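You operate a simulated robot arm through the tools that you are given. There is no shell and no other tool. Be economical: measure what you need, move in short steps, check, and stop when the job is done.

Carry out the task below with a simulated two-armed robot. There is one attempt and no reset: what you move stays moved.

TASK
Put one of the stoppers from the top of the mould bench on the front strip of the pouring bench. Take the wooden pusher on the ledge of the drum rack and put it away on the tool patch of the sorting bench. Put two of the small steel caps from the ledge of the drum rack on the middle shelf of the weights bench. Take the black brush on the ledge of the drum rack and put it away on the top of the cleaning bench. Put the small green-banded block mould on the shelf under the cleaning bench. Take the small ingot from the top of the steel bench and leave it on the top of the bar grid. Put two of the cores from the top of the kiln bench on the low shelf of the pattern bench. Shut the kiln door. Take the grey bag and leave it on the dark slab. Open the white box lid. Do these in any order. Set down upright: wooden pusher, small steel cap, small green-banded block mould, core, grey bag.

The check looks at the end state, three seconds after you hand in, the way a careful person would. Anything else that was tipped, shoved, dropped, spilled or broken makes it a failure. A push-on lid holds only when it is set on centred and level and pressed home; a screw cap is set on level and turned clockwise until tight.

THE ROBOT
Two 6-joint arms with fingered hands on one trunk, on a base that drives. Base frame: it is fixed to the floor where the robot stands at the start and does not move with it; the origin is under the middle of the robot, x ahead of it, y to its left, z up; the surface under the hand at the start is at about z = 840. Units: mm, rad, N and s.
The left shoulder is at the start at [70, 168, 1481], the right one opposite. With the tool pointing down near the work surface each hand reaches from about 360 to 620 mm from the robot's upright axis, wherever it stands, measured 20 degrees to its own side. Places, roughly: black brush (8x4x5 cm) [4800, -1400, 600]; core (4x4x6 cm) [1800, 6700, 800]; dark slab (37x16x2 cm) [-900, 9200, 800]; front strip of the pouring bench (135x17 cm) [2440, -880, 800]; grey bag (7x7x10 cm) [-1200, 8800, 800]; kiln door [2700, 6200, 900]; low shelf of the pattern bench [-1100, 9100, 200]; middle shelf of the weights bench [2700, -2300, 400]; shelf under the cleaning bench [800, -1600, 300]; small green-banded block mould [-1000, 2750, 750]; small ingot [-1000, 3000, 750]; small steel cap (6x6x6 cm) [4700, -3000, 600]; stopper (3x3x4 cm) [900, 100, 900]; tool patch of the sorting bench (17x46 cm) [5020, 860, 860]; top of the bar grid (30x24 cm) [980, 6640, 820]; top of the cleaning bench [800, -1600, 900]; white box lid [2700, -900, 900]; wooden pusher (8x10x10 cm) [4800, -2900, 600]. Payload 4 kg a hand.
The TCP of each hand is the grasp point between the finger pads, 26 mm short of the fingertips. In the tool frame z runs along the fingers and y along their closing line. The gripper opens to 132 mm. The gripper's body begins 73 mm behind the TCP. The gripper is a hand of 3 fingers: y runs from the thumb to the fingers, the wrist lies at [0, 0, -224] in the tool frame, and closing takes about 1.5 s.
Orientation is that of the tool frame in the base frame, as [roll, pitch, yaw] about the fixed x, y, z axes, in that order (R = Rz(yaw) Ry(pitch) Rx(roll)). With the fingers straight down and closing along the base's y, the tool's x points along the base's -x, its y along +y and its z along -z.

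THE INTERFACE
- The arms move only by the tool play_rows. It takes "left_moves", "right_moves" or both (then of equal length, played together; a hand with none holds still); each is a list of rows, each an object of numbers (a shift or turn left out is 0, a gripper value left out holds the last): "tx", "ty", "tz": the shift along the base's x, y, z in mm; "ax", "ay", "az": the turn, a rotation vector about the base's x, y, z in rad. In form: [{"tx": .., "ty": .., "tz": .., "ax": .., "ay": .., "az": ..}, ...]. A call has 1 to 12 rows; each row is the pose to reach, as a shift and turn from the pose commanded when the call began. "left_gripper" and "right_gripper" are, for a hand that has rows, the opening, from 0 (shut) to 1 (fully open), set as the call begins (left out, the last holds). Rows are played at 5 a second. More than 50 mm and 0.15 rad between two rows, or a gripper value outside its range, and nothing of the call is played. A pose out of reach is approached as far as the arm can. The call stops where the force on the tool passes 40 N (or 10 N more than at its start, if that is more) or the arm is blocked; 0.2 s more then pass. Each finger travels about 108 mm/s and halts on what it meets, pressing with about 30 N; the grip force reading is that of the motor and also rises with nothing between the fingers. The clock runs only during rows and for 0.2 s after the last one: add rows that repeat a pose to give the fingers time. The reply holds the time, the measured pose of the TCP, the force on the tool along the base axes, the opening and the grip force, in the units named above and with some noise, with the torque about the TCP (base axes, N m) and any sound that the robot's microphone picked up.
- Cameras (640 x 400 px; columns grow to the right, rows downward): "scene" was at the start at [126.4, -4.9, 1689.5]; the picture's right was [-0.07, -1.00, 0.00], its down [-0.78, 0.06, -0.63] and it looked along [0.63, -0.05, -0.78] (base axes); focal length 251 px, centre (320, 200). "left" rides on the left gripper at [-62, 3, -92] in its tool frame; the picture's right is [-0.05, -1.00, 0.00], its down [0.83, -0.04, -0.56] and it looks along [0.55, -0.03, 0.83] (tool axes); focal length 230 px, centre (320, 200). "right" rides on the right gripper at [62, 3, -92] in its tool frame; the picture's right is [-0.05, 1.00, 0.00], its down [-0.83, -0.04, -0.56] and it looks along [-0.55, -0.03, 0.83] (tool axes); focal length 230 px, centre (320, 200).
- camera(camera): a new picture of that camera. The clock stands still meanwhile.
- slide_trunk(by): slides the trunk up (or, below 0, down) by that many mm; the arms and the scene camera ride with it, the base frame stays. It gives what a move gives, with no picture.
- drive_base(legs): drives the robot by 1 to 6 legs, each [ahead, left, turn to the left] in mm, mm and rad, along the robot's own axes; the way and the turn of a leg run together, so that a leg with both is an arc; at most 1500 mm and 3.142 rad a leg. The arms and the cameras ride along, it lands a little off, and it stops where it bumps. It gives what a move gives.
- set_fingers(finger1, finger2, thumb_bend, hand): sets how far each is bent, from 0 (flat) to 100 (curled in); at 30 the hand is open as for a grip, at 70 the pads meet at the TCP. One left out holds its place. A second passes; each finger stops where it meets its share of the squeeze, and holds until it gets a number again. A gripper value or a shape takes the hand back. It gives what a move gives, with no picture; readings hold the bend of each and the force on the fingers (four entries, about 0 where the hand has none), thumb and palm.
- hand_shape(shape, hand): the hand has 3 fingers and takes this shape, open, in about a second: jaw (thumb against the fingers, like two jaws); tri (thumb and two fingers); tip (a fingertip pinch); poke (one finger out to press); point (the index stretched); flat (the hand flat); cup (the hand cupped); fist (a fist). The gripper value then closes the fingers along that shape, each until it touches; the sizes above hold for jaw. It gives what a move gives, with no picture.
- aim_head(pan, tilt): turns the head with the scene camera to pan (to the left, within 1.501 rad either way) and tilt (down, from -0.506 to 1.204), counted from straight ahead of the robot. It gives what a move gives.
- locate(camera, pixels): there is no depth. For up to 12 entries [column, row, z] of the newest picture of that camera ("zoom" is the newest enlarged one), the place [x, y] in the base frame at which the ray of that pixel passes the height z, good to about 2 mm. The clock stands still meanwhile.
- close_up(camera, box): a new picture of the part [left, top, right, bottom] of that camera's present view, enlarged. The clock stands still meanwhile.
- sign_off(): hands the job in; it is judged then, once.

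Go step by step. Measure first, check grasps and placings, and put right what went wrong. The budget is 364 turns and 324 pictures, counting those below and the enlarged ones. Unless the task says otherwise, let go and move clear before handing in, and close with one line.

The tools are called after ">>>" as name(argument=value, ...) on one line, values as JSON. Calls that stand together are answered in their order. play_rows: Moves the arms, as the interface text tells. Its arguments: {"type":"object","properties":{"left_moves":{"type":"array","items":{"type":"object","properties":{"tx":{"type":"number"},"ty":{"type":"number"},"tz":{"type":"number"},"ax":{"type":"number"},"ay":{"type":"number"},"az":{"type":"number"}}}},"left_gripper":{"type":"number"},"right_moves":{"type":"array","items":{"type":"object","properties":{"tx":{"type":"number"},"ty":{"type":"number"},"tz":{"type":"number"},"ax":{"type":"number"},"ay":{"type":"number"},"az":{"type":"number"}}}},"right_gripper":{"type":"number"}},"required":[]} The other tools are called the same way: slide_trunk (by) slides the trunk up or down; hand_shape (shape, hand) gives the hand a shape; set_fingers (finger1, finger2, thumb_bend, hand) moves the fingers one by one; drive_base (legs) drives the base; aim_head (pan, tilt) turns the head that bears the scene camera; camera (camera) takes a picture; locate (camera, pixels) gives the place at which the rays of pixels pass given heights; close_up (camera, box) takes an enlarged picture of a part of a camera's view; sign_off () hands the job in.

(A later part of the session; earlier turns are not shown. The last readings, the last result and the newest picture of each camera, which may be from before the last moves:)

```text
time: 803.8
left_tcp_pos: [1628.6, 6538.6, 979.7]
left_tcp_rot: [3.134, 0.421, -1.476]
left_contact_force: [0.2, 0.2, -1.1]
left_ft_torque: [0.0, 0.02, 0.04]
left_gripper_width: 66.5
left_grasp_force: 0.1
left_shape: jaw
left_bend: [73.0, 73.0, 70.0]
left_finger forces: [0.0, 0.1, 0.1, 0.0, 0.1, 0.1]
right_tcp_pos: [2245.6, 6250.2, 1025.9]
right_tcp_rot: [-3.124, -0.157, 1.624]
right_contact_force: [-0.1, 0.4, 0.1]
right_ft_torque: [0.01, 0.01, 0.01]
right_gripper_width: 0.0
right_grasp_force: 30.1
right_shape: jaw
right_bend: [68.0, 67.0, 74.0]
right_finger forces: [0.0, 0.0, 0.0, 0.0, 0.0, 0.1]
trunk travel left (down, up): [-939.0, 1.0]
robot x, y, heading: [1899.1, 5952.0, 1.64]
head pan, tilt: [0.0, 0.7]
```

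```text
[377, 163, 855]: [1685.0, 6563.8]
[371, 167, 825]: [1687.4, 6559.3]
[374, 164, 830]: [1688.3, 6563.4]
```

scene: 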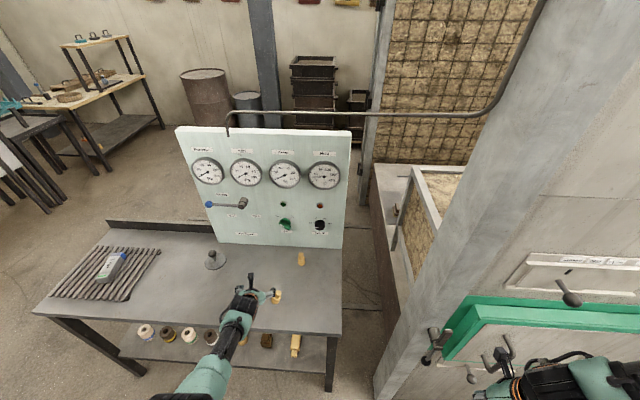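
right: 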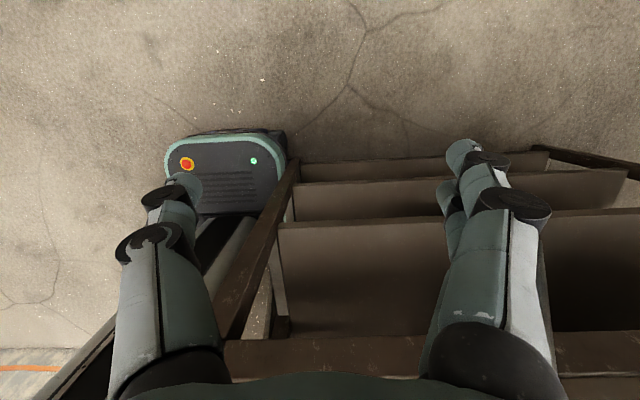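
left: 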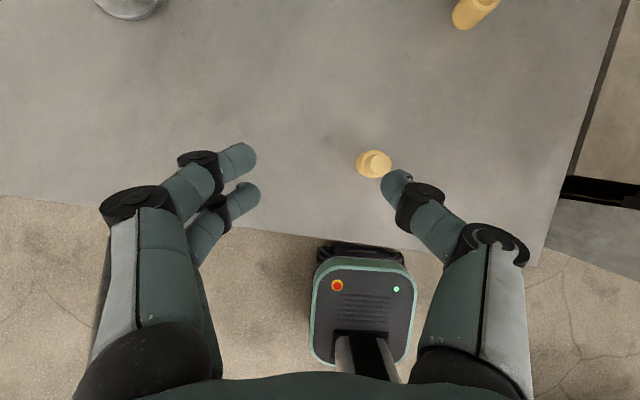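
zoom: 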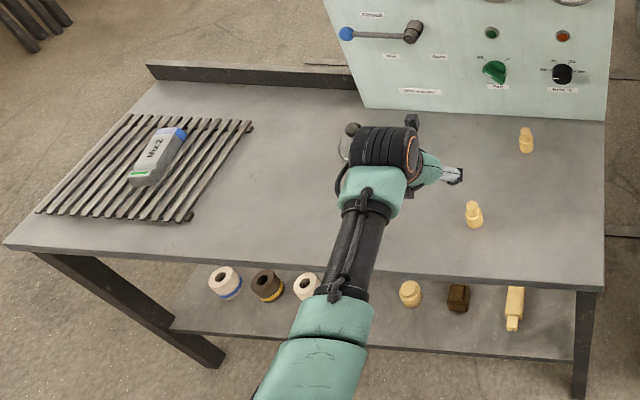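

>>> play_rows(left_moves=[{"tx": 29, "ty": 8}, {"tx": 58, "ty": 17, "tz": -20}, {"tx": 58, "ty": 17, "tz": -60}, {"tx": 58, "ty": 17, "tz": -72}])

>>> camera(camera="left")

```text
time: 804.8
left_tcp_pos: [1683.4, 6554.8, 910.0]
left_tcp_rot: [3.134, 0.424, -1.476]
left_contact_force: [1.1, 0.5, 0.0]
left_ft_torque: [-0.01, -0.01, 0.03]
left_gripper_width: 66.5
left_grasp_force: 0.0
left_shape: jaw
left_bend: [73.0, 73.0, 70.0]
left_finger forces: [0.1, 0.0, 0.0, 0.0, 0.0, 0.0]
right_tcp_pos: [2244.8, 6249.9, 1026.4]
right_tcp_rot: [-3.124, -0.156, 1.623]
right_contact_force: [-0.7, 0.8, -0.1]
right_ft_torque: [0.01, -0.01, -0.03]
right_gripper_width: 0.0
right_grasp_force: 30.0
right_shape: jaw
right_bend: [68.0, 67.0, 74.0]
right_finger forces: [0.0, 0.0, 0.0, 0.1, 0.0, 0.1]
trunk travel left (down, up): [-939.0, 1.0]
robot x, y, heading: [1900.1, 5957.5, 1.634]
head pan, tilt: [0.0, 0.7]
```

```text
64 pictures are left
```

left: 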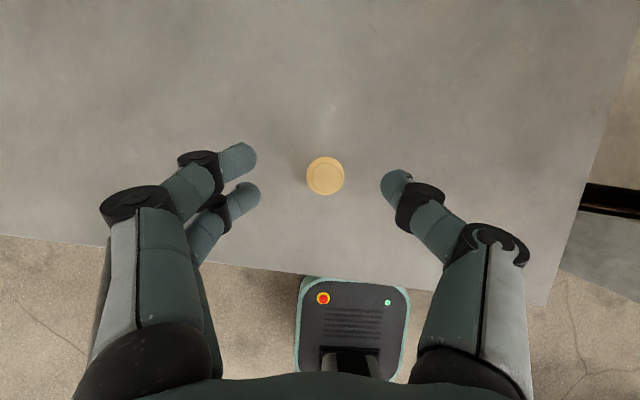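

>>> play_rows(left_moves=[{"tx": 3, "ty": 1, "tz": -40}, {"tx": 3, "ty": 1, "tz": -66}])

>>> play_rows(left_moves=[{}, {}, {}, {}, {}], left_gripper=0.05)

>>> play_rows(left_moves=[{"tz": 40}, {"tz": 85}, {"tz": 130}, {"tz": 175}, {"tz": 210}])

>>> camera(camera="left")

```text
time: 805.4
left_tcp_pos: [1686.4, 6556.4, 842.5]
left_tcp_rot: [3.133, 0.423, -1.477]
left_contact_force: [0.0, 0.2, 0.1]
left_ft_torque: [-0.02, 0.04, -0.02]
left_gripper_width: 66.4
left_grasp_force: 0.0
left_shape: jaw
left_bend: [73.0, 73.0, 70.0]
left_finger forces: [0.0, 0.0, 0.0, 0.0, 0.0, 0.0]
right_tcp_pos: [2246.0, 6251.2, 1024.3]
right_tcp_rot: [-3.124, -0.155, 1.625]
right_contact_force: [-0.8, 0.6, 0.0]
right_ft_torque: [0.0, -0.03, 0.0]
right_gripper_width: 0.0
right_grasp_force: 30.6
right_shape: jaw
right_bend: [68.0, 67.0, 74.0]
right_finger forces: [0.1, 0.1, 0.0, 0.0, 0.1, 0.0]
trunk travel left (down, up): [-939.0, 1.0]
robot x, y, heading: [1902.0, 5952.0, 1.638]
head pan, tilt: [0.0, 0.7]
```

```text
time: 806.6
left_tcp_pos: [1686.4, 6555.6, 844.2]
left_tcp_rot: [3.132, 0.425, -1.475]
left_contact_force: [0.5, 0.5, 1.8]
left_ft_torque: [-0.01, -0.01, 0.0]
left_gripper_width: 22.9
left_grasp_force: 29.9
left_shape: jaw
left_bend: [73.0, 73.0, 70.0]
left_finger forces: [14.2, 13.7, 0.0, 0.0, 26.9, 0.0]
right_tcp_pos: [2246.4, 6249.8, 1025.6]
right_tcp_rot: [-3.124, -0.157, 1.623]
right_contact_force: [0.2, -0.3, 0.5]
right_ft_torque: [-0.01, 0.02, -0.01]
right_gripper_width: 0.0
right_grasp_force: 30.3
right_shape: jaw
right_bend: [68.0, 67.0, 74.0]
right_finger forces: [0.0, 0.1, 0.0, 0.0, 0.0, 0.0]
trunk travel left (down, up): [-939.0, 1.0]
robot x, y, heading: [1900.1, 5954.7, 1.633]
head pan, tilt: [0.0, 0.7]
```

```text
time: 807.8
left_tcp_pos: [1689.3, 6560.0, 1051.1]
left_tcp_rot: [3.135, 0.423, -1.477]
left_contact_force: [0.4, 0.3, -0.8]
left_ft_torque: [-0.02, 0.0, 0.0]
left_gripper_width: 22.9
left_grasp_force: 31.0
left_shape: jaw
left_bend: [73.0, 73.0, 70.0]
left_finger forces: [16.1, 14.3, 0.0, 0.0, 28.8, 0.0]
right_tcp_pos: [2246.0, 6249.8, 1025.8]
right_tcp_rot: [-3.126, -0.155, 1.624]
right_contact_force: [1.0, 0.2, -0.5]
right_ft_torque: [0.01, 0.02, -0.02]
right_gripper_width: 0.0
right_grasp_force: 30.7
right_shape: jaw
right_bend: [68.0, 67.0, 74.0]
right_finger forces: [0.0, 0.0, 0.0, 0.1, 0.0, 0.1]
trunk travel left (down, up): [-939.0, 1.0]
robot x, y, heading: [1900.5, 5956.7, 1.636]
head pan, tilt: [0.0, 0.7]
```

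```text
63 pictures are left
```

left: 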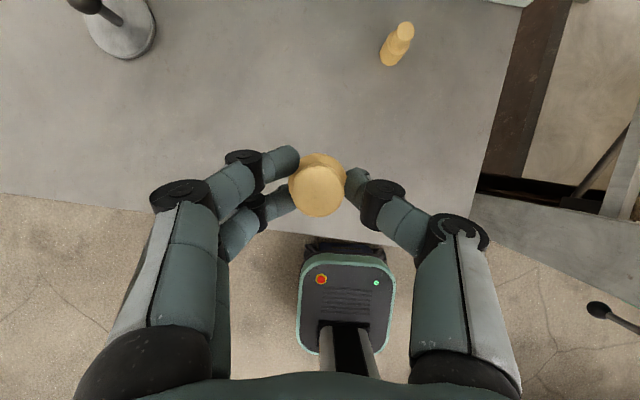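

Core 2 held. Drive to the pattern bench again.

>>> drive_base(legs=[[-200, 0, -0.065], [0, 900, 0], [0, 760, 0]])

>>> drive_base(legs=[[1450, 120, 0], [1450, 80, 0], [260, 0, 0]])

>>> drive_base(legs=[[0, 0, 1.55]])

>>> aim_head(pan=0.0, tilt=0.6)

>>> camera(camera="scene")

```text
time: 817.4
left_tcp_pos: [104.8, 6391.9, 1049.9]
left_tcp_rot: [3.131, 0.424, -1.567]
left_contact_force: [0.4, 0.1, -0.3]
left_ft_torque: [0.0, 0.02, 0.01]
left_gripper_width: 23.0
left_grasp_force: 29.6
left_shape: jaw
left_bend: [73.0, 73.0, 70.0]
left_finger forces: [16.1, 14.4, 0.0, 0.0, 28.9, 0.1]
right_tcp_pos: [630.3, 6031.7, 1025.6]
right_tcp_rot: [-3.123, -0.158, 1.531]
right_contact_force: [0.7, -0.1, -0.5]
right_ft_torque: [-0.01, 0.03, 0.0]
right_gripper_width: 0.1
right_grasp_force: 30.7
right_shape: jaw
right_bend: [68.0, 67.0, 74.0]
right_finger forces: [0.0, 0.0, 0.1, 0.0, 0.0, 0.0]
trunk travel left (down, up): [-939.0, 1.0]
robot x, y, heading: [256.4, 5766.7, 1.548]
head pan, tilt: [0.0, 0.7]
```

```text
time: 832.9
left_tcp_pos: [-50.3, 9552.7, 1050.9]
left_tcp_rot: [3.134, 0.426, -1.582]
left_contact_force: [0.3, -0.1, -0.9]
left_ft_torque: [0.01, 0.01, 0.01]
left_gripper_width: 23.2
left_grasp_force: 29.8
left_shape: jaw
left_bend: [73.0, 73.0, 70.0]
left_finger forces: [16.1, 14.3, 0.0, 0.1, 28.8, 0.1]
right_tcp_pos: [470.0, 9183.3, 1026.2]
right_tcp_rot: [-3.123, -0.159, 1.516]
right_contact_force: [-0.1, -0.6, 0.7]
right_ft_torque: [0.04, 0.0, 0.01]
right_gripper_width: 0.0
right_grasp_force: 30.5
right_shape: jaw
right_bend: [68.0, 67.0, 74.0]
right_finger forces: [0.0, 0.0, 0.1, 0.0, 0.0, 0.0]
trunk travel left (down, up): [-939.0, 1.0]
robot x, y, heading: [91.6, 8931.1, 1.53]
head pan, tilt: [0.0, 0.7]
```

```text
time: 837.1
left_tcp_pos: [-530.1, 8785.6, 1050.8]
left_tcp_rot: [3.134, 0.423, -0.013]
left_contact_force: [0.2, -0.3, -0.9]
left_ft_torque: [0.01, -0.01, 0.01]
left_gripper_width: 22.8
left_grasp_force: 30.4
left_shape: jaw
left_bend: [73.0, 73.0, 71.0]
left_finger forces: [15.9, 13.6, 0.1, 0.0, 28.0, 0.0]
right_tcp_pos: [-160.3, 9306.3, 1026.0]
right_tcp_rot: [-3.124, -0.157, 3.086]
right_contact_force: [1.4, -0.1, 0.8]
right_ft_torque: [0.01, -0.01, -0.02]
right_gripper_width: 0.0
right_grasp_force: 30.1
right_shape: jaw
right_bend: [68.0, 67.0, 74.0]
right_finger forces: [0.0, 0.1, 0.1, 0.0, 0.0, 0.0]
trunk travel left (down, up): [-939.0, 1.0]
robot x, y, heading: [95.7, 8931.9, 3.103]
head pan, tilt: [0.0, 0.7]
```

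```text
time: 837.8
left_tcp_pos: [-528.8, 8786.3, 1051.6]
left_tcp_rot: [3.133, 0.422, -0.014]
left_contact_force: [-0.7, -0.1, -0.2]
left_ft_torque: [0.03, 0.0, 0.01]
left_gripper_width: 22.8
left_grasp_force: 29.8
left_shape: jaw
left_bend: [73.0, 73.0, 71.0]
left_finger forces: [15.9, 13.7, 0.0, 0.0, 28.1, 0.1]
right_tcp_pos: [-159.6, 9306.4, 1026.3]
right_tcp_rot: [-3.123, -0.156, 3.086]
right_contact_force: [0.8, -0.1, -0.1]
right_ft_torque: [0.02, -0.02, -0.01]
right_gripper_width: 0.0
right_grasp_force: 30.0
right_shape: jaw
right_bend: [68.0, 67.0, 74.0]
right_finger forces: [0.0, 0.0, 0.0, 0.0, 0.0, 0.0]
trunk travel left (down, up): [-939.0, 1.0]
robot x, y, heading: [94.6, 8927.8, 3.101]
head pan, tilt: [0.0, 0.6]
```

```text
62 pictures are left
```

scene: 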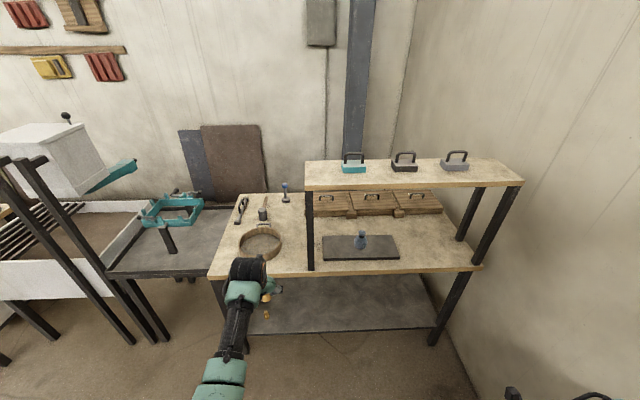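

>>> slide_trunk(by=-400)

>>> slide_trunk(by=-230)

>>> drive_base(legs=[[0, 0, 0.035], [395, 0, 0]])

>>> camera(camera="left")

```text
time: 841.6
left_tcp_pos: [-528.7, 8786.4, 650.2]
left_tcp_rot: [3.132, 0.423, -0.013]
left_contact_force: [0.4, -0.6, -0.7]
left_ft_torque: [0.0, 0.0, 0.0]
left_gripper_width: 22.7
left_grasp_force: 30.4
left_shape: jaw
left_bend: [73.0, 73.0, 71.0]
left_finger forces: [15.9, 13.6, 0.0, 0.0, 28.0, 0.0]
right_tcp_pos: [-159.8, 9305.9, 626.2]
right_tcp_rot: [-3.125, -0.156, 3.085]
right_contact_force: [-1.1, 0.3, -0.1]
right_ft_torque: [0.0, 0.02, 0.0]
right_gripper_width: 0.4
right_grasp_force: 30.1
right_shape: jaw
right_bend: [68.0, 67.0, 74.0]
right_finger forces: [0.0, 0.0, 0.0, 0.1, 0.0, 0.0]
trunk travel left (down, up): [-539.0, 401.0]
robot x, y, heading: [96.4, 8932.1, 3.101]
head pan, tilt: [0.0, 0.6]
```

```text
time: 844.0
left_tcp_pos: [-573.4, 8768.7, 433.3]
left_tcp_rot: [3.13, 0.437, 0.04]
left_contact_force: [-1.0, 0.4, -0.9]
left_ft_torque: [-0.08, -0.12, 0.03]
left_gripper_width: 22.6
left_grasp_force: 30.3
left_shape: jaw
left_bend: [73.0, 73.0, 71.0]
left_finger forces: [16.0, 13.8, 0.0, 0.0, 28.0, 0.1]
right_tcp_pos: [-243.7, 9327.2, 432.6]
right_tcp_rot: [3.115, -0.196, -3.118]
right_contact_force: [1.7, 0.3, -1.1]
right_ft_torque: [-0.01, 0.19, 0.01]
right_gripper_width: 0.0
right_grasp_force: 29.7
right_shape: jaw
right_bend: [68.0, 67.0, 74.0]
right_finger forces: [0.0, 0.0, 0.0, 0.0, 0.0, 0.0]
trunk travel left (down, up): [-309.0, 631.0]
robot x, y, heading: [36.3, 8970.0, -3.139]
head pan, tilt: [0.0, 0.6]
```

```text
time: 844.8
left_tcp_pos: [-575.4, 8706.1, 414.3]
left_tcp_rot: [2.831, 0.425, -0.022]
left_contact_force: [-0.8, -0.8, -1.2]
left_ft_torque: [0.0, -0.05, 0.05]
left_gripper_width: 22.6
left_grasp_force: 30.1
left_shape: jaw
left_bend: [73.0, 73.0, 71.0]
left_finger forces: [16.2, 14.9, 0.1, 0.0, 28.8, 0.0]
right_tcp_pos: [-302.0, 9391.8, 425.3]
right_tcp_rot: [-3.14, -0.306, -3.088]
right_contact_force: [-0.4, 0.8, 0.0]
right_ft_torque: [-0.03, 0.01, -0.02]
right_gripper_width: 0.2
right_grasp_force: 29.6
right_shape: jaw
right_bend: [67.0, 67.0, 74.0]
right_finger forces: [0.0, 0.1, 0.0, 0.0, 0.1, 0.0]
trunk travel left (down, up): [-309.0, 631.0]
robot x, y, heading: [38.2, 8974.4, -3.14]
head pan, tilt: [0.0, 0.6]
stopped in leg 1: the robot was blocked; the commanded pose is now the measured one
```

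```text
61 pictures are left
```

left: 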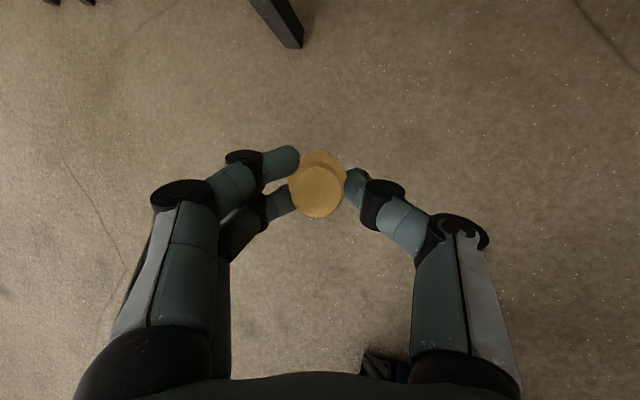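

The base was pushed while lowering – something touches the robot. Look to the right side.

>>> aim_head(pan=-1.3, tilt=0.6)

>>> camera(camera="scene")

>>> camera(camera="right")

```text
time: 846.2
left_tcp_pos: [-579.5, 8707.1, 416.9]
left_tcp_rot: [2.84, 0.433, -0.018]
left_contact_force: [0.0, -0.6, -0.8]
left_ft_torque: [0.0, 0.04, 0.0]
left_gripper_width: 22.5
left_grasp_force: 30.1
left_shape: jaw
left_bend: [73.0, 73.0, 71.0]
left_finger forces: [16.2, 14.9, 0.1, 0.1, 28.7, 0.0]
right_tcp_pos: [-303.3, 9394.1, 425.9]
right_tcp_rot: [3.134, -0.311, -3.084]
right_contact_force: [0.4, -0.2, -0.8]
right_ft_torque: [0.01, 0.0, -0.02]
right_gripper_width: 0.5
right_grasp_force: 30.1
right_shape: jaw
right_bend: [67.0, 67.0, 74.0]
right_finger forces: [0.0, 0.1, 0.1, 0.0, 0.0, 0.0]
trunk travel left (down, up): [-309.0, 631.0]
robot x, y, heading: [38.3, 8974.4, -3.134]
head pan, tilt: [-1.3, 0.6]
```

```text
60 pictures are left
```

scene: 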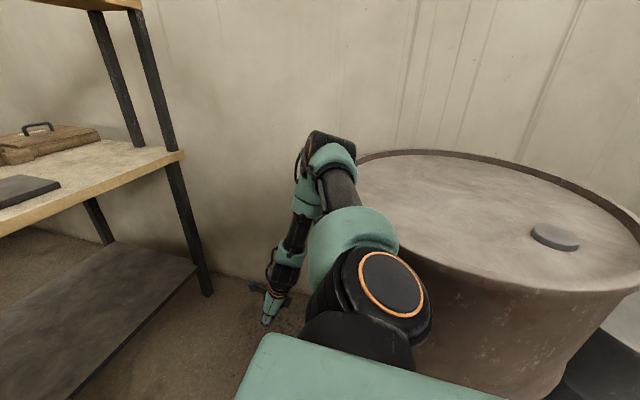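

```text
59 pictures are left
```

right: 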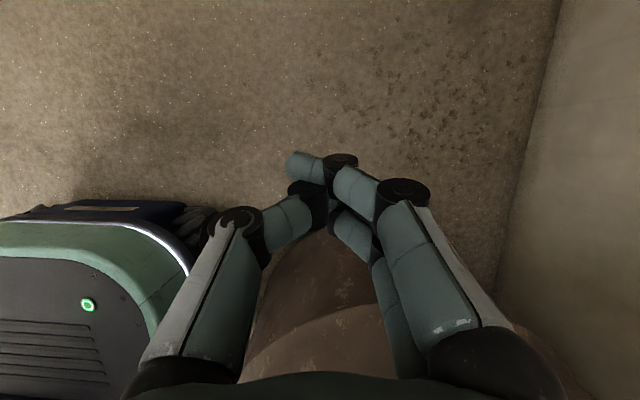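

My right shoulder is against the rusty drum. Step away: left and forward.

>>> drive_base(legs=[[20, 130, 0]])

>>> camera(camera="scene")

```text
time: 847.0
left_tcp_pos: [-582.7, 8628.0, 424.9]
left_tcp_rot: [2.557, 0.41, -0.029]
left_contact_force: [-0.7, -1.2, 0.0]
left_ft_torque: [0.06, -0.07, 0.01]
left_gripper_width: 22.3
left_grasp_force: 29.8
left_shape: jaw
left_bend: [73.0, 73.0, 71.0]
left_finger forces: [16.3, 15.0, 0.0, 0.0, 28.7, 0.0]
right_tcp_pos: [-340.9, 9461.6, 446.3]
right_tcp_rot: [-3.127, -0.353, -3.059]
right_contact_force: [-0.2, -0.3, 0.8]
right_ft_torque: [-0.04, -0.04, 0.02]
right_gripper_width: 0.0
right_grasp_force: 29.6
right_shape: jaw
right_bend: [67.0, 67.0, 74.0]
right_finger forces: [0.0, 0.0, 0.0, 0.0, 0.0, 0.0]
trunk travel left (down, up): [-309.0, 631.0]
robot x, y, heading: [18.6, 8974.5, -3.093]
head pan, tilt: [-1.3, 0.6]
stopped in leg 1: the robot was blocked; the commanded pose is now the measured one
```

```text
58 pictures are left
```

scene: 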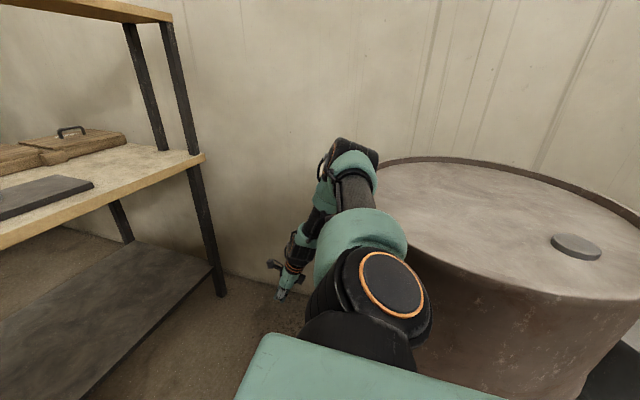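

>>> aim_head(pan=1.2, tilt=0.8)

>>> camera(camera="scene")

```text
time: 849.2
left_tcp_pos: [-586.4, 8631.9, 425.9]
left_tcp_rot: [2.565, 0.415, -0.031]
left_contact_force: [-0.5, -0.2, -0.5]
left_ft_torque: [0.0, 0.01, -0.01]
left_gripper_width: 22.4
left_grasp_force: 30.0
left_shape: jaw
left_bend: [73.0, 73.0, 71.0]
left_finger forces: [16.4, 15.0, 0.0, 0.0, 28.7, 0.1]
right_tcp_pos: [-339.9, 9463.4, 444.7]
right_tcp_rot: [-3.133, -0.349, -3.062]
right_contact_force: [-0.3, -0.4, -0.6]
right_ft_torque: [0.02, 0.01, 0.01]
right_gripper_width: 0.0
right_grasp_force: 30.2
right_shape: jaw
right_bend: [67.0, 67.0, 74.0]
right_finger forces: [0.1, 0.0, 0.0, 0.0, 0.1, 0.0]
trunk travel left (down, up): [-309.0, 631.0]
robot x, y, heading: [20.0, 8978.8, -3.096]
head pan, tilt: [1.201, 0.799]
```

```text
57 pictures are left
```

scene: 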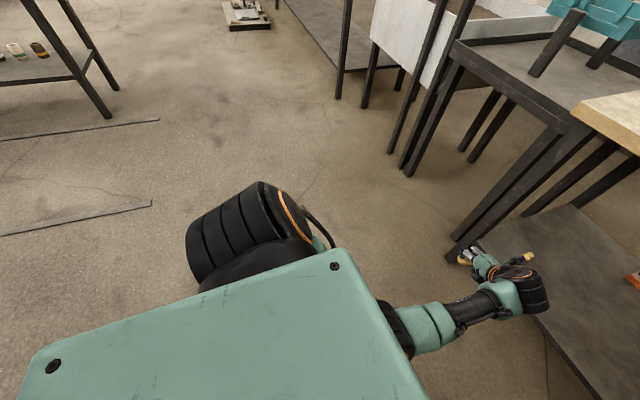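

Left side is clear. Undo the lowering first: raise the trunk, then move away from the drum.

>>> slide_trunk(by=230)

>>> drive_base(legs=[[0, 150, 0]])

>>> aim_head(pan=-1.4, tilt=0.7)

>>> camera(camera="scene")

```text
time: 849.6
left_tcp_pos: [-584.9, 8592.5, 437.5]
left_tcp_rot: [2.428, 0.397, -0.017]
left_contact_force: [-0.3, -0.6, 0.7]
left_ft_torque: [0.07, 0.01, -0.01]
left_gripper_width: 22.1
left_grasp_force: 29.9
left_shape: jaw
left_bend: [73.0, 73.0, 71.0]
left_finger forces: [16.3, 15.1, 0.0, 0.0, 28.6, 0.0]
right_tcp_pos: [-353.1, 9485.8, 461.9]
right_tcp_rot: [-3.094, -0.381, -3.06]
right_contact_force: [-0.9, 0.4, 1.1]
right_ft_torque: [-0.01, -0.01, 0.05]
right_gripper_width: 0.0
right_grasp_force: 30.1
right_shape: jaw
right_bend: [67.0, 67.0, 74.0]
right_finger forces: [0.0, 0.0, 0.0, 0.0, 0.0, 0.0]
trunk travel left (down, up): [-318.0, 622.0]
robot x, y, heading: [-1.5, 8972.7, -3.064]
head pan, tilt: [1.201, 0.799]
stopped: the arm was blocked; the commanded pose is now the measured one
```

```text
time: 850.2
left_tcp_pos: [-579.1, 8566.6, 439.5]
left_tcp_rot: [2.162, 0.343, -0.032]
left_contact_force: [0.5, 0.6, -0.2]
left_ft_torque: [0.0, 0.05, 0.0]
left_gripper_width: 22.1
left_grasp_force: 30.2
left_shape: jaw
left_bend: [73.0, 73.0, 71.0]
left_finger forces: [16.3, 15.4, 0.0, 0.1, 28.6, 0.1]
right_tcp_pos: [-369.6, 9526.1, 501.5]
right_tcp_rot: [-2.894, -0.468, 2.961]
right_contact_force: [0.4, 0.0, -0.3]
right_ft_torque: [0.01, 0.01, 0.01]
right_gripper_width: 0.0
right_grasp_force: 30.3
right_shape: jaw
right_bend: [67.0, 67.0, 74.0]
right_finger forces: [0.0, 0.1, 0.0, 0.1, 0.0, 0.0]
trunk travel left (down, up): [-318.0, 622.0]
robot x, y, heading: [-4.2, 8977.7, -3.049]
head pan, tilt: [1.201, 0.799]
stopped in leg 1: the robot was blocked; the commanded pose is now the measured one
```

```text
time: 852.6
left_tcp_pos: [-582.6, 8568.6, 446.4]
left_tcp_rot: [2.171, 0.356, -0.029]
left_contact_force: [-0.8, -0.2, 0.1]
left_ft_torque: [0.02, 0.03, -0.01]
left_gripper_width: 22.3
left_grasp_force: 29.6
left_shape: jaw
left_bend: [73.0, 73.0, 71.0]
left_finger forces: [16.4, 15.3, 0.0, 0.0, 28.6, 0.1]
right_tcp_pos: [-368.7, 9525.1, 501.2]
right_tcp_rot: [-2.897, -0.468, 2.961]
right_contact_force: [0.4, 0.0, 0.3]
right_ft_torque: [-0.01, 0.02, -0.03]
right_gripper_width: 0.0
right_grasp_force: 30.2
right_shape: jaw
right_bend: [67.0, 67.0, 74.0]
right_finger forces: [0.1, 0.1, 0.0, 0.0, 0.0, 0.0]
trunk travel left (down, up): [-318.0, 622.0]
robot x, y, heading: [-3.1, 8976.1, -3.052]
head pan, tilt: [-1.4, 0.7]
```

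```text
56 pictures are left
```

scene: 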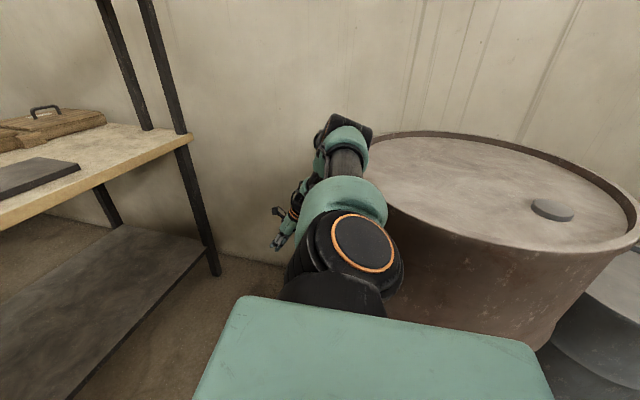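

The right elbow slid down beside the drum. Try freeing it with arm motion: pull the right hand away (−x, −y) and straighten the left.

>>> play_rows(right_moves=[{"tx": -20, "ty": -20}, {"tx": -40, "ty": -40}, {"tx": -60, "ty": -60}, {"tx": -80, "ty": -80}])

>>> play_rows(left_moves=[{"ty": 20, "ax": -0.14}, {"ty": 40, "ax": -0.28}, {"ty": 60, "ax": -0.42}, {"ty": 80, "ax": -0.56}, {"ty": 100, "ax": -0.7}, {"ty": 120, "ax": -0.84}, {"ty": 140, "ax": -0.95}])

>>> camera(camera="scene")

```text
time: 852.9
left_tcp_pos: [-574.8, 8562.7, 454.6]
left_tcp_rot: [2.024, 0.332, -0.03]
left_contact_force: [0.2, -0.4, -1.1]
left_ft_torque: [-0.01, -0.02, 0.01]
left_gripper_width: 21.8
left_grasp_force: 30.1
left_shape: jaw
left_bend: [73.0, 73.0, 71.0]
left_finger forces: [16.4, 15.5, 0.0, 0.1, 28.4, 0.0]
right_tcp_pos: [-375.9, 9524.4, 518.5]
right_tcp_rot: [-2.804, -0.496, 2.913]
right_contact_force: [0.7, 0.2, 0.5]
right_ft_torque: [-0.01, 0.01, 0.01]
right_gripper_width: 0.0
right_grasp_force: 30.0
right_shape: jaw
right_bend: [67.0, 67.0, 74.0]
right_finger forces: [0.1, 0.1, 0.0, 0.0, 0.1, 0.1]
right hand out of reach, approached as far as the arm can: row 1
trunk travel left (down, up): [-318.0, 622.0]
robot x, y, heading: [-8.7, 8979.4, -3.041]
head pan, tilt: [-1.4, 0.7]
stopped in row 1 (left hand): the arm was blocked; the commanded pose is now the measured one
```

```text
time: 853.2
left_tcp_pos: [-569.8, 8579.0, 479.6]
left_tcp_rot: [1.781, 0.313, -0.081]
left_contact_force: [-0.2, 0.4, -0.8]
left_ft_torque: [0.01, 0.0, 0.03]
left_gripper_width: 22.0
left_grasp_force: 30.2
left_shape: jaw
left_bend: [73.0, 73.0, 71.0]
left_finger forces: [16.4, 15.6, 0.1, 0.1, 28.4, 0.0]
right_tcp_pos: [-397.6, 9517.7, 549.6]
right_tcp_rot: [-2.618, -0.557, 2.774]
right_contact_force: [-0.4, -0.1, -0.5]
right_ft_torque: [-0.01, 0.06, 0.01]
right_gripper_width: 0.0
right_grasp_force: 30.1
right_shape: jaw
right_bend: [67.0, 67.0, 74.0]
right_finger forces: [0.0, 0.0, 0.1, 0.0, 0.0, 0.0]
trunk travel left (down, up): [-318.0, 622.0]
robot x, y, heading: [-4.1, 8977.9, -3.048]
head pan, tilt: [-1.4, 0.7]
stopped in row 1 (left hand): the arm was blocked; the commanded pose is now the measured one
```

```text
55 pictures are left
```

scene: 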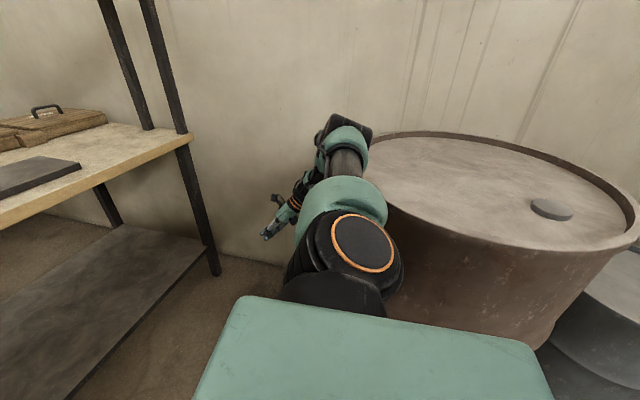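

>>> aim_head(pan=0.7, tilt=0.9)

>>> camera(camera="scene")

>>> camera(camera="left")

```text
time: 855.2
left_tcp_pos: [-573.7, 8579.8, 484.6]
left_tcp_rot: [1.791, 0.328, -0.078]
left_contact_force: [-0.3, -0.8, -0.7]
left_ft_torque: [0.03, 0.01, -0.04]
left_gripper_width: 22.0
left_grasp_force: 30.3
left_shape: jaw
left_bend: [73.0, 73.0, 71.0]
left_finger forces: [16.4, 15.7, 0.0, 0.0, 28.4, 0.0]
right_tcp_pos: [-396.4, 9520.0, 548.5]
right_tcp_rot: [-2.621, -0.556, 2.771]
right_contact_force: [0.0, 0.2, 0.4]
right_ft_torque: [0.0, -0.01, -0.04]
right_gripper_width: 0.1
right_grasp_force: 29.9
right_shape: jaw
right_bend: [67.0, 67.0, 74.0]
right_finger forces: [0.0, 0.1, 0.1, 0.1, 0.1, 0.1]
trunk travel left (down, up): [-318.0, 622.0]
robot x, y, heading: [-6.9, 8977.9, -3.047]
head pan, tilt: [0.7, 0.901]
```

```text
54 pictures are left
```

scene: 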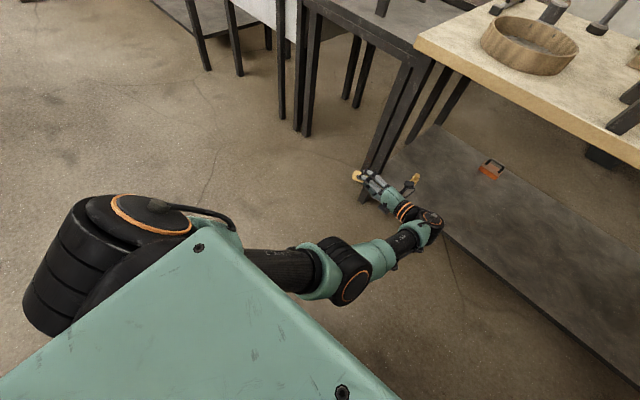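

```text
53 pictures are left
```

left: 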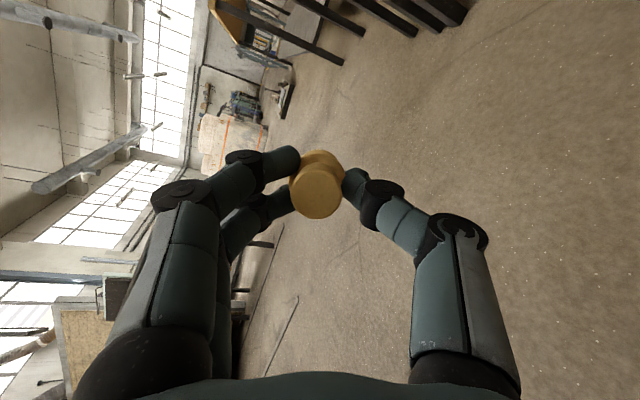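

Send a hold to both arms to see if the motion settles.

>>> play_rows(left_moves=[{}, {}, {}, {}, {}, {}], right_moves=[{}, {}, {}, {}, {}, {}])

>>> slide_trunk(by=100)

```text
time: 855.6
left_tcp_pos: [-582.4, 8624.4, 522.4]
left_tcp_rot: [1.568, 0.319, -0.121]
left_contact_force: [-2.3, 3.6, -3.1]
left_ft_torque: [-0.12, 0.02, 0.22]
left_gripper_width: 22.0
left_grasp_force: 30.3
left_shape: jaw
left_bend: [73.0, 73.0, 71.0]
left_finger forces: [16.5, 15.7, 0.0, 0.0, 28.7, 0.0]
right_tcp_pos: [-452.5, 9537.0, 526.4]
right_tcp_rot: [-2.358, -0.565, 2.639]
right_contact_force: [1.2, 2.5, -6.4]
right_ft_torque: [-0.48, 0.44, 0.17]
right_gripper_width: 0.0
right_grasp_force: 29.7
right_shape: jaw
right_bend: [67.0, 67.0, 74.0]
right_finger forces: [0.1, 0.1, 0.1, 0.0, 0.1, 0.0]
trunk travel left (down, up): [-318.0, 622.0]
robot x, y, heading: [-4.8, 8977.2, -3.04]
head pan, tilt: [0.7, 0.901]
stopped in row 1 (left hand): the arm was blocked; the commanded pose is now the measured one
```

```text
time: 856.9
left_tcp_pos: [-582.6, 8644.4, 603.5]
left_tcp_rot: [1.64, 0.294, -0.124]
left_contact_force: [0.7, 0.2, -0.8]
left_ft_torque: [-0.01, 0.02, 0.05]
left_gripper_width: 22.0
left_grasp_force: 29.6
left_shape: jaw
left_bend: [73.0, 73.0, 71.0]
left_finger forces: [16.4, 15.7, 0.0, 0.0, 28.5, 0.0]
right_tcp_pos: [-403.3, 9584.6, 539.6]
right_tcp_rot: [-2.474, -0.478, 2.691]
right_contact_force: [-0.5, 0.0, -0.5]
right_ft_torque: [0.02, -0.01, -0.02]
right_gripper_width: 0.1
right_grasp_force: 29.9
right_shape: jaw
right_bend: [67.0, 67.0, 74.0]
right_finger forces: [0.0, 0.1, 0.0, 0.0, 0.0, 0.0]
trunk travel left (down, up): [-418.0, 522.0]
robot x, y, heading: [-5.3, 8982.1, -3.049]
head pan, tilt: [0.7, 0.901]
```

The trunk moves again. Raise it fully.

>>> slide_trunk(by=300)

>>> slide_trunk(by=200)

>>> aim_head(pan=-1.3, tilt=0.8)

>>> camera(camera="scene")

```text
time: 859.9
left_tcp_pos: [-582.4, 8643.7, 904.7]
left_tcp_rot: [1.638, 0.293, -0.121]
left_contact_force: [0.0, 0.3, 0.1]
left_ft_torque: [-0.01, 0.01, 0.01]
left_gripper_width: 21.9
left_grasp_force: 30.0
left_shape: jaw
left_bend: [73.0, 73.0, 71.0]
left_finger forces: [16.4, 15.8, 0.0, 0.1, 28.4, 0.0]
right_tcp_pos: [-405.8, 9584.0, 841.5]
right_tcp_rot: [-2.475, -0.482, 2.691]
right_contact_force: [-0.9, 0.2, 0.0]
right_ft_torque: [-0.03, -0.03, 0.0]
right_gripper_width: 0.0
right_grasp_force: 30.2
right_shape: jaw
right_bend: [67.0, 67.0, 74.0]
right_finger forces: [0.0, 0.1, 0.1, 0.1, 0.1, 0.1]
trunk travel left (down, up): [-718.0, 222.0]
robot x, y, heading: [-1.4, 8981.0, -3.05]
head pan, tilt: [0.7, 0.901]
```

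```text
time: 862.1
left_tcp_pos: [-581.6, 8643.7, 1104.9]
left_tcp_rot: [1.638, 0.295, -0.121]
left_contact_force: [-0.4, 0.0, -1.0]
left_ft_torque: [0.01, -0.02, -0.02]
left_gripper_width: 21.8
left_grasp_force: 30.3
left_shape: jaw
left_bend: [73.0, 73.0, 71.0]
left_finger forces: [16.5, 15.9, 0.0, 0.1, 28.5, 0.1]
right_tcp_pos: [-405.7, 9584.8, 1040.6]
right_tcp_rot: [-2.472, -0.482, 2.691]
right_contact_force: [0.4, 0.5, 0.3]
right_ft_torque: [0.01, 0.02, 0.04]
right_gripper_width: 0.1
right_grasp_force: 30.3
right_shape: jaw
right_bend: [67.0, 67.0, 74.0]
right_finger forces: [0.0, 0.0, 0.1, 0.0, 0.1, 0.0]
trunk travel left (down, up): [-918.0, 22.0]
robot x, y, heading: [-4.4, 8982.0, -3.047]
head pan, tilt: [0.7, 0.901]
```

```text
time: 864.0
left_tcp_pos: [-581.5, 8643.6, 1105.4]
left_tcp_rot: [1.639, 0.295, -0.12]
left_contact_force: [-0.8, -0.2, -0.3]
left_ft_torque: [0.05, -0.01, -0.02]
left_gripper_width: 21.9
left_grasp_force: 30.4
left_shape: jaw
left_bend: [73.0, 73.0, 71.0]
left_finger forces: [16.5, 15.9, 0.0, 0.0, 28.4, 0.0]
right_tcp_pos: [-405.5, 9584.3, 1040.7]
right_tcp_rot: [-2.473, -0.483, 2.692]
right_contact_force: [0.3, -0.5, 0.3]
right_ft_torque: [-0.01, -0.02, -0.03]
right_gripper_width: 0.0
right_grasp_force: 30.4
right_shape: jaw
right_bend: [67.0, 67.0, 74.0]
right_finger forces: [0.0, 0.0, 0.1, 0.1, 0.0, 0.0]
trunk travel left (down, up): [-918.0, 22.0]
robot x, y, heading: [-3.4, 8981.3, -3.05]
head pan, tilt: [-1.3, 0.799]
```

```text
52 pictures are left
```

scene: 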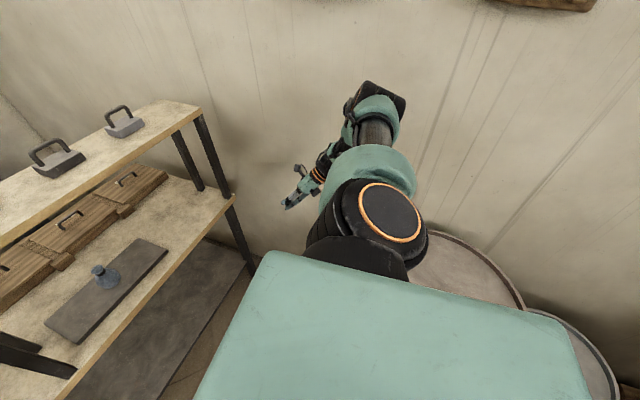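

Freed. Move away from the drum, then restore the left hand's orientation.

>>> drive_base(legs=[[-150, 200, -0.09]])

>>> play_rows(left_moves=[{"ax": 0.13, "ay": -0.015, "az": -0.04}, {"ax": 0.26, "ay": -0.03, "az": -0.08}, {"ax": 0.39, "ay": -0.045, "az": -0.12}, {"ax": 0.52, "ay": -0.06, "az": -0.16}, {"ax": 0.65, "ay": -0.075, "az": -0.2}, {"ax": 0.78, "ay": -0.09, "az": -0.24}, {"ax": 0.91, "ay": -0.105, "az": -0.28}, {"ax": 1.04, "ay": -0.12, "az": -0.32}, {"ax": 1.17, "ay": -0.135, "az": -0.36}, {"ax": 1.3, "ay": -0.15, "az": -0.4}, {"ax": 1.415, "ay": -0.17, "az": -0.43}])

>>> camera(camera="left")

```text
time: 865.8
left_tcp_pos: [-450.8, 8502.2, 1104.6]
left_tcp_rot: [1.637, 0.293, -0.203]
left_contact_force: [-0.3, 0.3, -0.4]
left_ft_torque: [0.04, 0.0, 0.0]
left_gripper_width: 21.8
left_grasp_force: 30.7
left_shape: jaw
left_bend: [73.0, 73.0, 71.0]
left_finger forces: [16.5, 15.9, 0.1, 0.0, 28.4, 0.1]
right_tcp_pos: [-199.6, 9425.1, 1038.7]
right_tcp_rot: [-2.474, -0.478, 2.611]
right_contact_force: [0.1, 0.0, -0.1]
right_ft_torque: [0.03, -0.02, 0.01]
right_gripper_width: 0.0
right_grasp_force: 29.7
right_shape: jaw
right_bend: [67.0, 67.0, 74.0]
right_finger forces: [0.0, 0.1, 0.0, 0.1, 0.0, 0.0]
trunk travel left (down, up): [-918.0, 22.0]
robot x, y, heading: [151.3, 8790.6, -3.128]
head pan, tilt: [-1.3, 0.799]
```

```text
time: 868.2
left_tcp_pos: [-450.2, 8499.2, 1104.1]
left_tcp_rot: [-3.13, 0.37, -0.123]
left_contact_force: [0.7, -0.5, -1.3]
left_ft_torque: [-0.02, 0.01, 0.04]
left_gripper_width: 21.8
left_grasp_force: 30.5
left_shape: jaw
left_bend: [73.0, 73.0, 71.0]
left_finger forces: [16.7, 16.1, 0.1, 0.1, 27.5, 0.1]
right_tcp_pos: [-198.5, 9422.9, 1041.9]
right_tcp_rot: [-2.476, -0.48, 2.609]
right_contact_force: [0.1, 0.7, -0.5]
right_ft_torque: [-0.01, -0.01, 0.01]
right_gripper_width: 0.0
right_grasp_force: 30.3
right_shape: jaw
right_bend: [67.0, 67.0, 74.0]
right_finger forces: [0.0, 0.0, 0.0, 0.0, 0.0, 0.0]
trunk travel left (down, up): [-918.0, 22.0]
robot x, y, heading: [153.8, 8787.2, -3.128]
head pan, tilt: [-1.3, 0.799]
```

```text
51 pictures are left
```

left: 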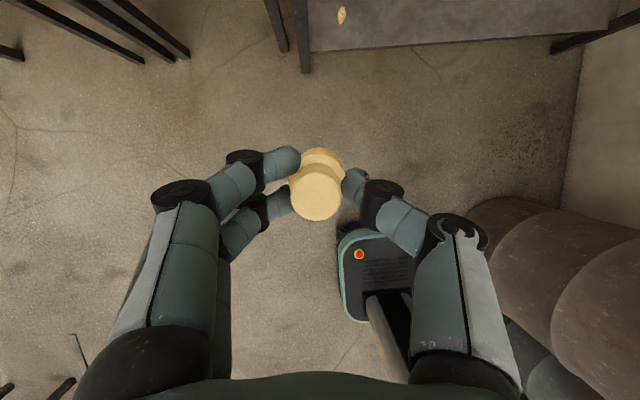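

Orientation restored; core still firm. Pull the right arm in closer before lowering.

>>> play_rows(right_moves=[{"ty": -45}, {"ty": -90}, {"ty": -135}, {"ty": -180}, {"ty": -220}], left_moves=[{"ty": 20, "az": 0.03}, {"ty": 40, "az": 0.06}, {"ty": 60, "az": 0.09, "ay": 0.02}, {"ty": 75, "az": 0.12, "ay": 0.04}, {"ty": 75, "az": 0.12, "ay": 0.05}])

>>> drive_base(legs=[[250, -60, 0]])

>>> camera(camera="scene")

```text
time: 869.4
left_tcp_pos: [-448.4, 8573.0, 1107.9]
left_tcp_rot: [-3.135, 0.424, -0.004]
left_contact_force: [-1.0, -1.1, -0.6]
left_ft_torque: [0.0, 0.0, -0.03]
left_gripper_width: 21.8
left_grasp_force: 30.1
left_shape: jaw
left_bend: [73.0, 73.0, 71.0]
left_finger forces: [16.7, 16.0, 0.0, 0.0, 27.4, 0.0]
right_tcp_pos: [-216.2, 9195.7, 1007.9]
right_tcp_rot: [-2.475, -0.484, 2.61]
right_contact_force: [0.5, -0.8, -0.1]
right_ft_torque: [0.0, 0.01, -0.03]
right_gripper_width: 0.1
right_grasp_force: 29.8
right_shape: jaw
right_bend: [67.0, 67.0, 74.0]
right_finger forces: [0.1, 0.0, 0.0, 0.0, 0.0, 0.0]
right hand out of reach, approached as far as the arm can: row 1, 2, 3, 4, 5
trunk travel left (down, up): [-918.0, 22.0]
robot x, y, heading: [149.8, 8787.5, -3.13]
head pan, tilt: [-1.3, 0.799]
```

```text
time: 871.3
left_tcp_pos: [-705.8, 8633.0, 1107.6]
left_tcp_rot: [-3.133, 0.424, -0.008]
left_contact_force: [0.3, -0.3, 0.0]
left_ft_torque: [0.01, 0.0, 0.0]
left_gripper_width: 21.6
left_grasp_force: 30.2
left_shape: jaw
left_bend: [73.0, 73.0, 71.0]
left_finger forces: [16.7, 16.1, 0.1, 0.0, 27.4, 0.0]
right_tcp_pos: [-469.7, 9255.7, 1007.2]
right_tcp_rot: [-2.474, -0.482, 2.606]
right_contact_force: [0.0, -0.2, -0.4]
right_ft_torque: [-0.02, 0.02, -0.01]
right_gripper_width: 0.0
right_grasp_force: 29.8
right_shape: jaw
right_bend: [67.0, 67.0, 74.0]
right_finger forces: [0.0, 0.1, 0.1, 0.0, 0.1, 0.0]
trunk travel left (down, up): [-918.0, 22.0]
robot x, y, heading: [-103.9, 8846.8, -3.133]
head pan, tilt: [-1.3, 0.799]
```

```text
50 pictures are left
```

scene: 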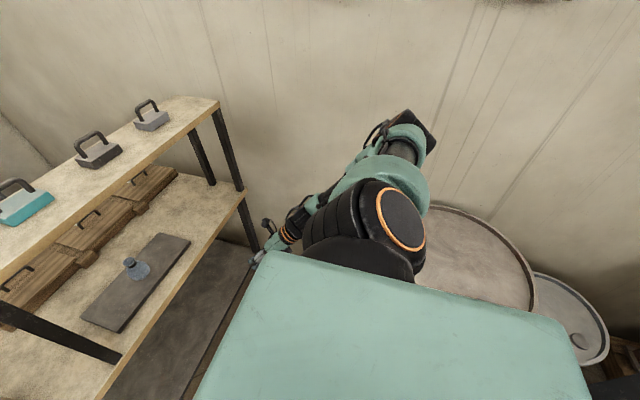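

>>> locate(camera="scene", pixels=[[440, 205, 880], [535, 290, 880], [480, 215, 880], [415, 275, 880], [405, 120, 1500], [400, 200, 1481], [545, 275, 600], [610, 340, 600]])

```text
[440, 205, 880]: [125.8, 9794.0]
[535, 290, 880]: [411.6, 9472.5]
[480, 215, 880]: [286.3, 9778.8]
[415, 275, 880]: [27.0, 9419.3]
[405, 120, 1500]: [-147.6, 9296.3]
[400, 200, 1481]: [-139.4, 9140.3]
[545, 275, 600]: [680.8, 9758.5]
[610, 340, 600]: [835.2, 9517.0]
```

Drum centre ≈(230,9560), r≈230; my elbow ≈(−148,9296) is clear of it. Lower in steps, checking the base pose.

>>> slide_trunk(by=-400)

>>> slide_trunk(by=-280)

>>> aim_head(pan=0.15, tilt=0.7)

>>> camera(camera="scene")

```text
time: 875.1
left_tcp_pos: [-706.8, 8633.0, 706.5]
left_tcp_rot: [-3.135, 0.421, -0.007]
left_contact_force: [-0.1, 0.2, -0.7]
left_ft_torque: [0.02, -0.02, 0.02]
left_gripper_width: 22.0
left_grasp_force: 30.3
left_shape: jaw
left_bend: [73.0, 73.0, 71.0]
left_finger forces: [16.7, 16.1, 0.0, 0.0, 27.4, 0.0]
right_tcp_pos: [-471.6, 9256.0, 606.0]
right_tcp_rot: [-2.473, -0.481, 2.607]
right_contact_force: [-0.7, -0.2, 0.1]
right_ft_torque: [0.0, -0.03, -0.02]
right_gripper_width: 0.0
right_grasp_force: 29.8
right_shape: jaw
right_bend: [67.0, 67.0, 74.0]
right_finger forces: [0.0, 0.0, 0.0, 0.0, 0.1, 0.0]
trunk travel left (down, up): [-518.0, 422.0]
robot x, y, heading: [-99.9, 8843.8, -3.133]
head pan, tilt: [-1.3, 0.799]
```

```text
time: 878.0
left_tcp_pos: [-714.9, 8607.9, 413.0]
left_tcp_rot: [-3.113, 0.407, 0.032]
left_contact_force: [-0.7, -0.2, -1.1]
left_ft_torque: [0.03, 0.0, 0.01]
left_gripper_width: 21.6
left_grasp_force: 30.4
left_shape: jaw
left_bend: [73.0, 73.0, 71.0]
left_finger forces: [16.7, 16.0, 0.0, 0.0, 27.2, 0.0]
right_tcp_pos: [-500.7, 9239.0, 330.9]
right_tcp_rot: [-2.505, -0.48, 2.663]
right_contact_force: [-0.5, -0.5, -0.5]
right_ft_torque: [0.01, 0.01, 0.02]
right_gripper_width: 0.1
right_grasp_force: 29.8
right_shape: jaw
right_bend: [67.0, 67.0, 74.0]
right_finger forces: [0.0, 0.0, 0.1, 0.1, 0.0, 0.0]
trunk travel left (down, up): [-238.0, 702.0]
robot x, y, heading: [-114.9, 8844.5, -3.101]
head pan, tilt: [-1.3, 0.799]
```

```text
time: 879.5
left_tcp_pos: [-715.5, 8608.5, 413.8]
left_tcp_rot: [-3.118, 0.403, 0.034]
left_contact_force: [-0.2, 1.9, -1.7]
left_ft_torque: [-0.04, 0.0, 0.03]
left_gripper_width: 21.5
left_grasp_force: 29.7
left_shape: jaw
left_bend: [73.0, 73.0, 71.0]
left_finger forces: [16.7, 15.9, 0.1, 0.0, 27.3, 0.1]
right_tcp_pos: [-499.8, 9239.4, 328.1]
right_tcp_rot: [-2.502, -0.479, 2.66]
right_contact_force: [0.0, 1.3, 0.3]
right_ft_torque: [0.02, -0.02, 0.03]
right_gripper_width: 0.0
right_grasp_force: 29.8
right_shape: jaw
right_bend: [67.0, 67.0, 74.0]
right_finger forces: [0.1, 0.0, 0.0, 0.0, 0.1, 0.0]
trunk travel left (down, up): [-238.0, 702.0]
robot x, y, heading: [-115.9, 8843.0, -3.095]
head pan, tilt: [0.15, 0.7]
```

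```text
49 pictures are left
```

scene: 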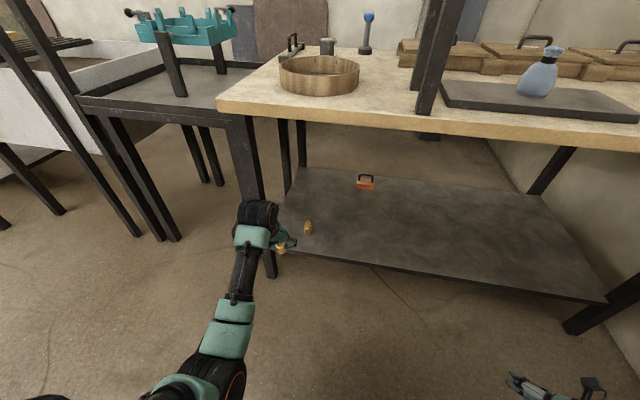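

Advance over the shelf to the right of core 1 (y≈8735).

>>> drive_base(legs=[[60, -137, 0], [150, 0, 0]])

>>> camera(camera="left")

```text
time: 881.2
left_tcp_pos: [-766.9, 8774.2, 424.1]
left_tcp_rot: [-3.137, 0.419, -0.006]
left_contact_force: [-1.0, -0.4, -0.7]
left_ft_torque: [0.01, 0.03, 0.02]
left_gripper_width: 21.8
left_grasp_force: 29.7
left_shape: jaw
left_bend: [73.0, 73.0, 71.0]
left_finger forces: [16.7, 15.9, 0.1, 0.0, 27.2, 0.1]
right_tcp_pos: [-533.1, 9396.3, 325.1]
right_tcp_rot: [-2.473, -0.48, 2.609]
right_contact_force: [0.5, -0.7, 0.0]
right_ft_torque: [0.01, -0.01, 0.03]
right_gripper_width: 0.1
right_grasp_force: 30.9
right_shape: jaw
right_bend: [67.0, 67.0, 74.0]
right_finger forces: [0.0, 0.0, 0.0, 0.1, 0.0, 0.1]
trunk travel left (down, up): [-238.0, 702.0]
robot x, y, heading: [-164.0, 8989.0, -3.129]
head pan, tilt: [0.15, 0.7]
stopped in leg 2: the robot was blocked; the commanded pose is now the measured one
```

```text
48 pictures are left
```

left: 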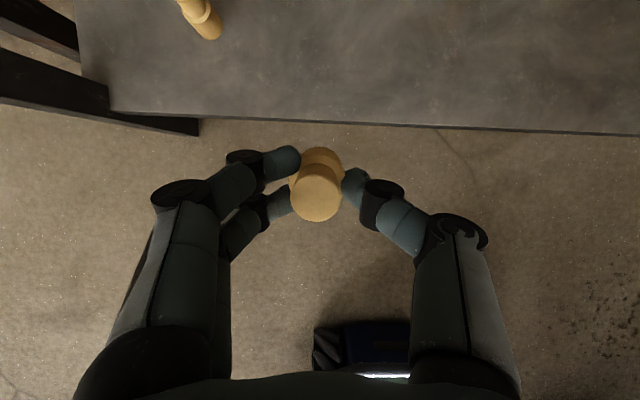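

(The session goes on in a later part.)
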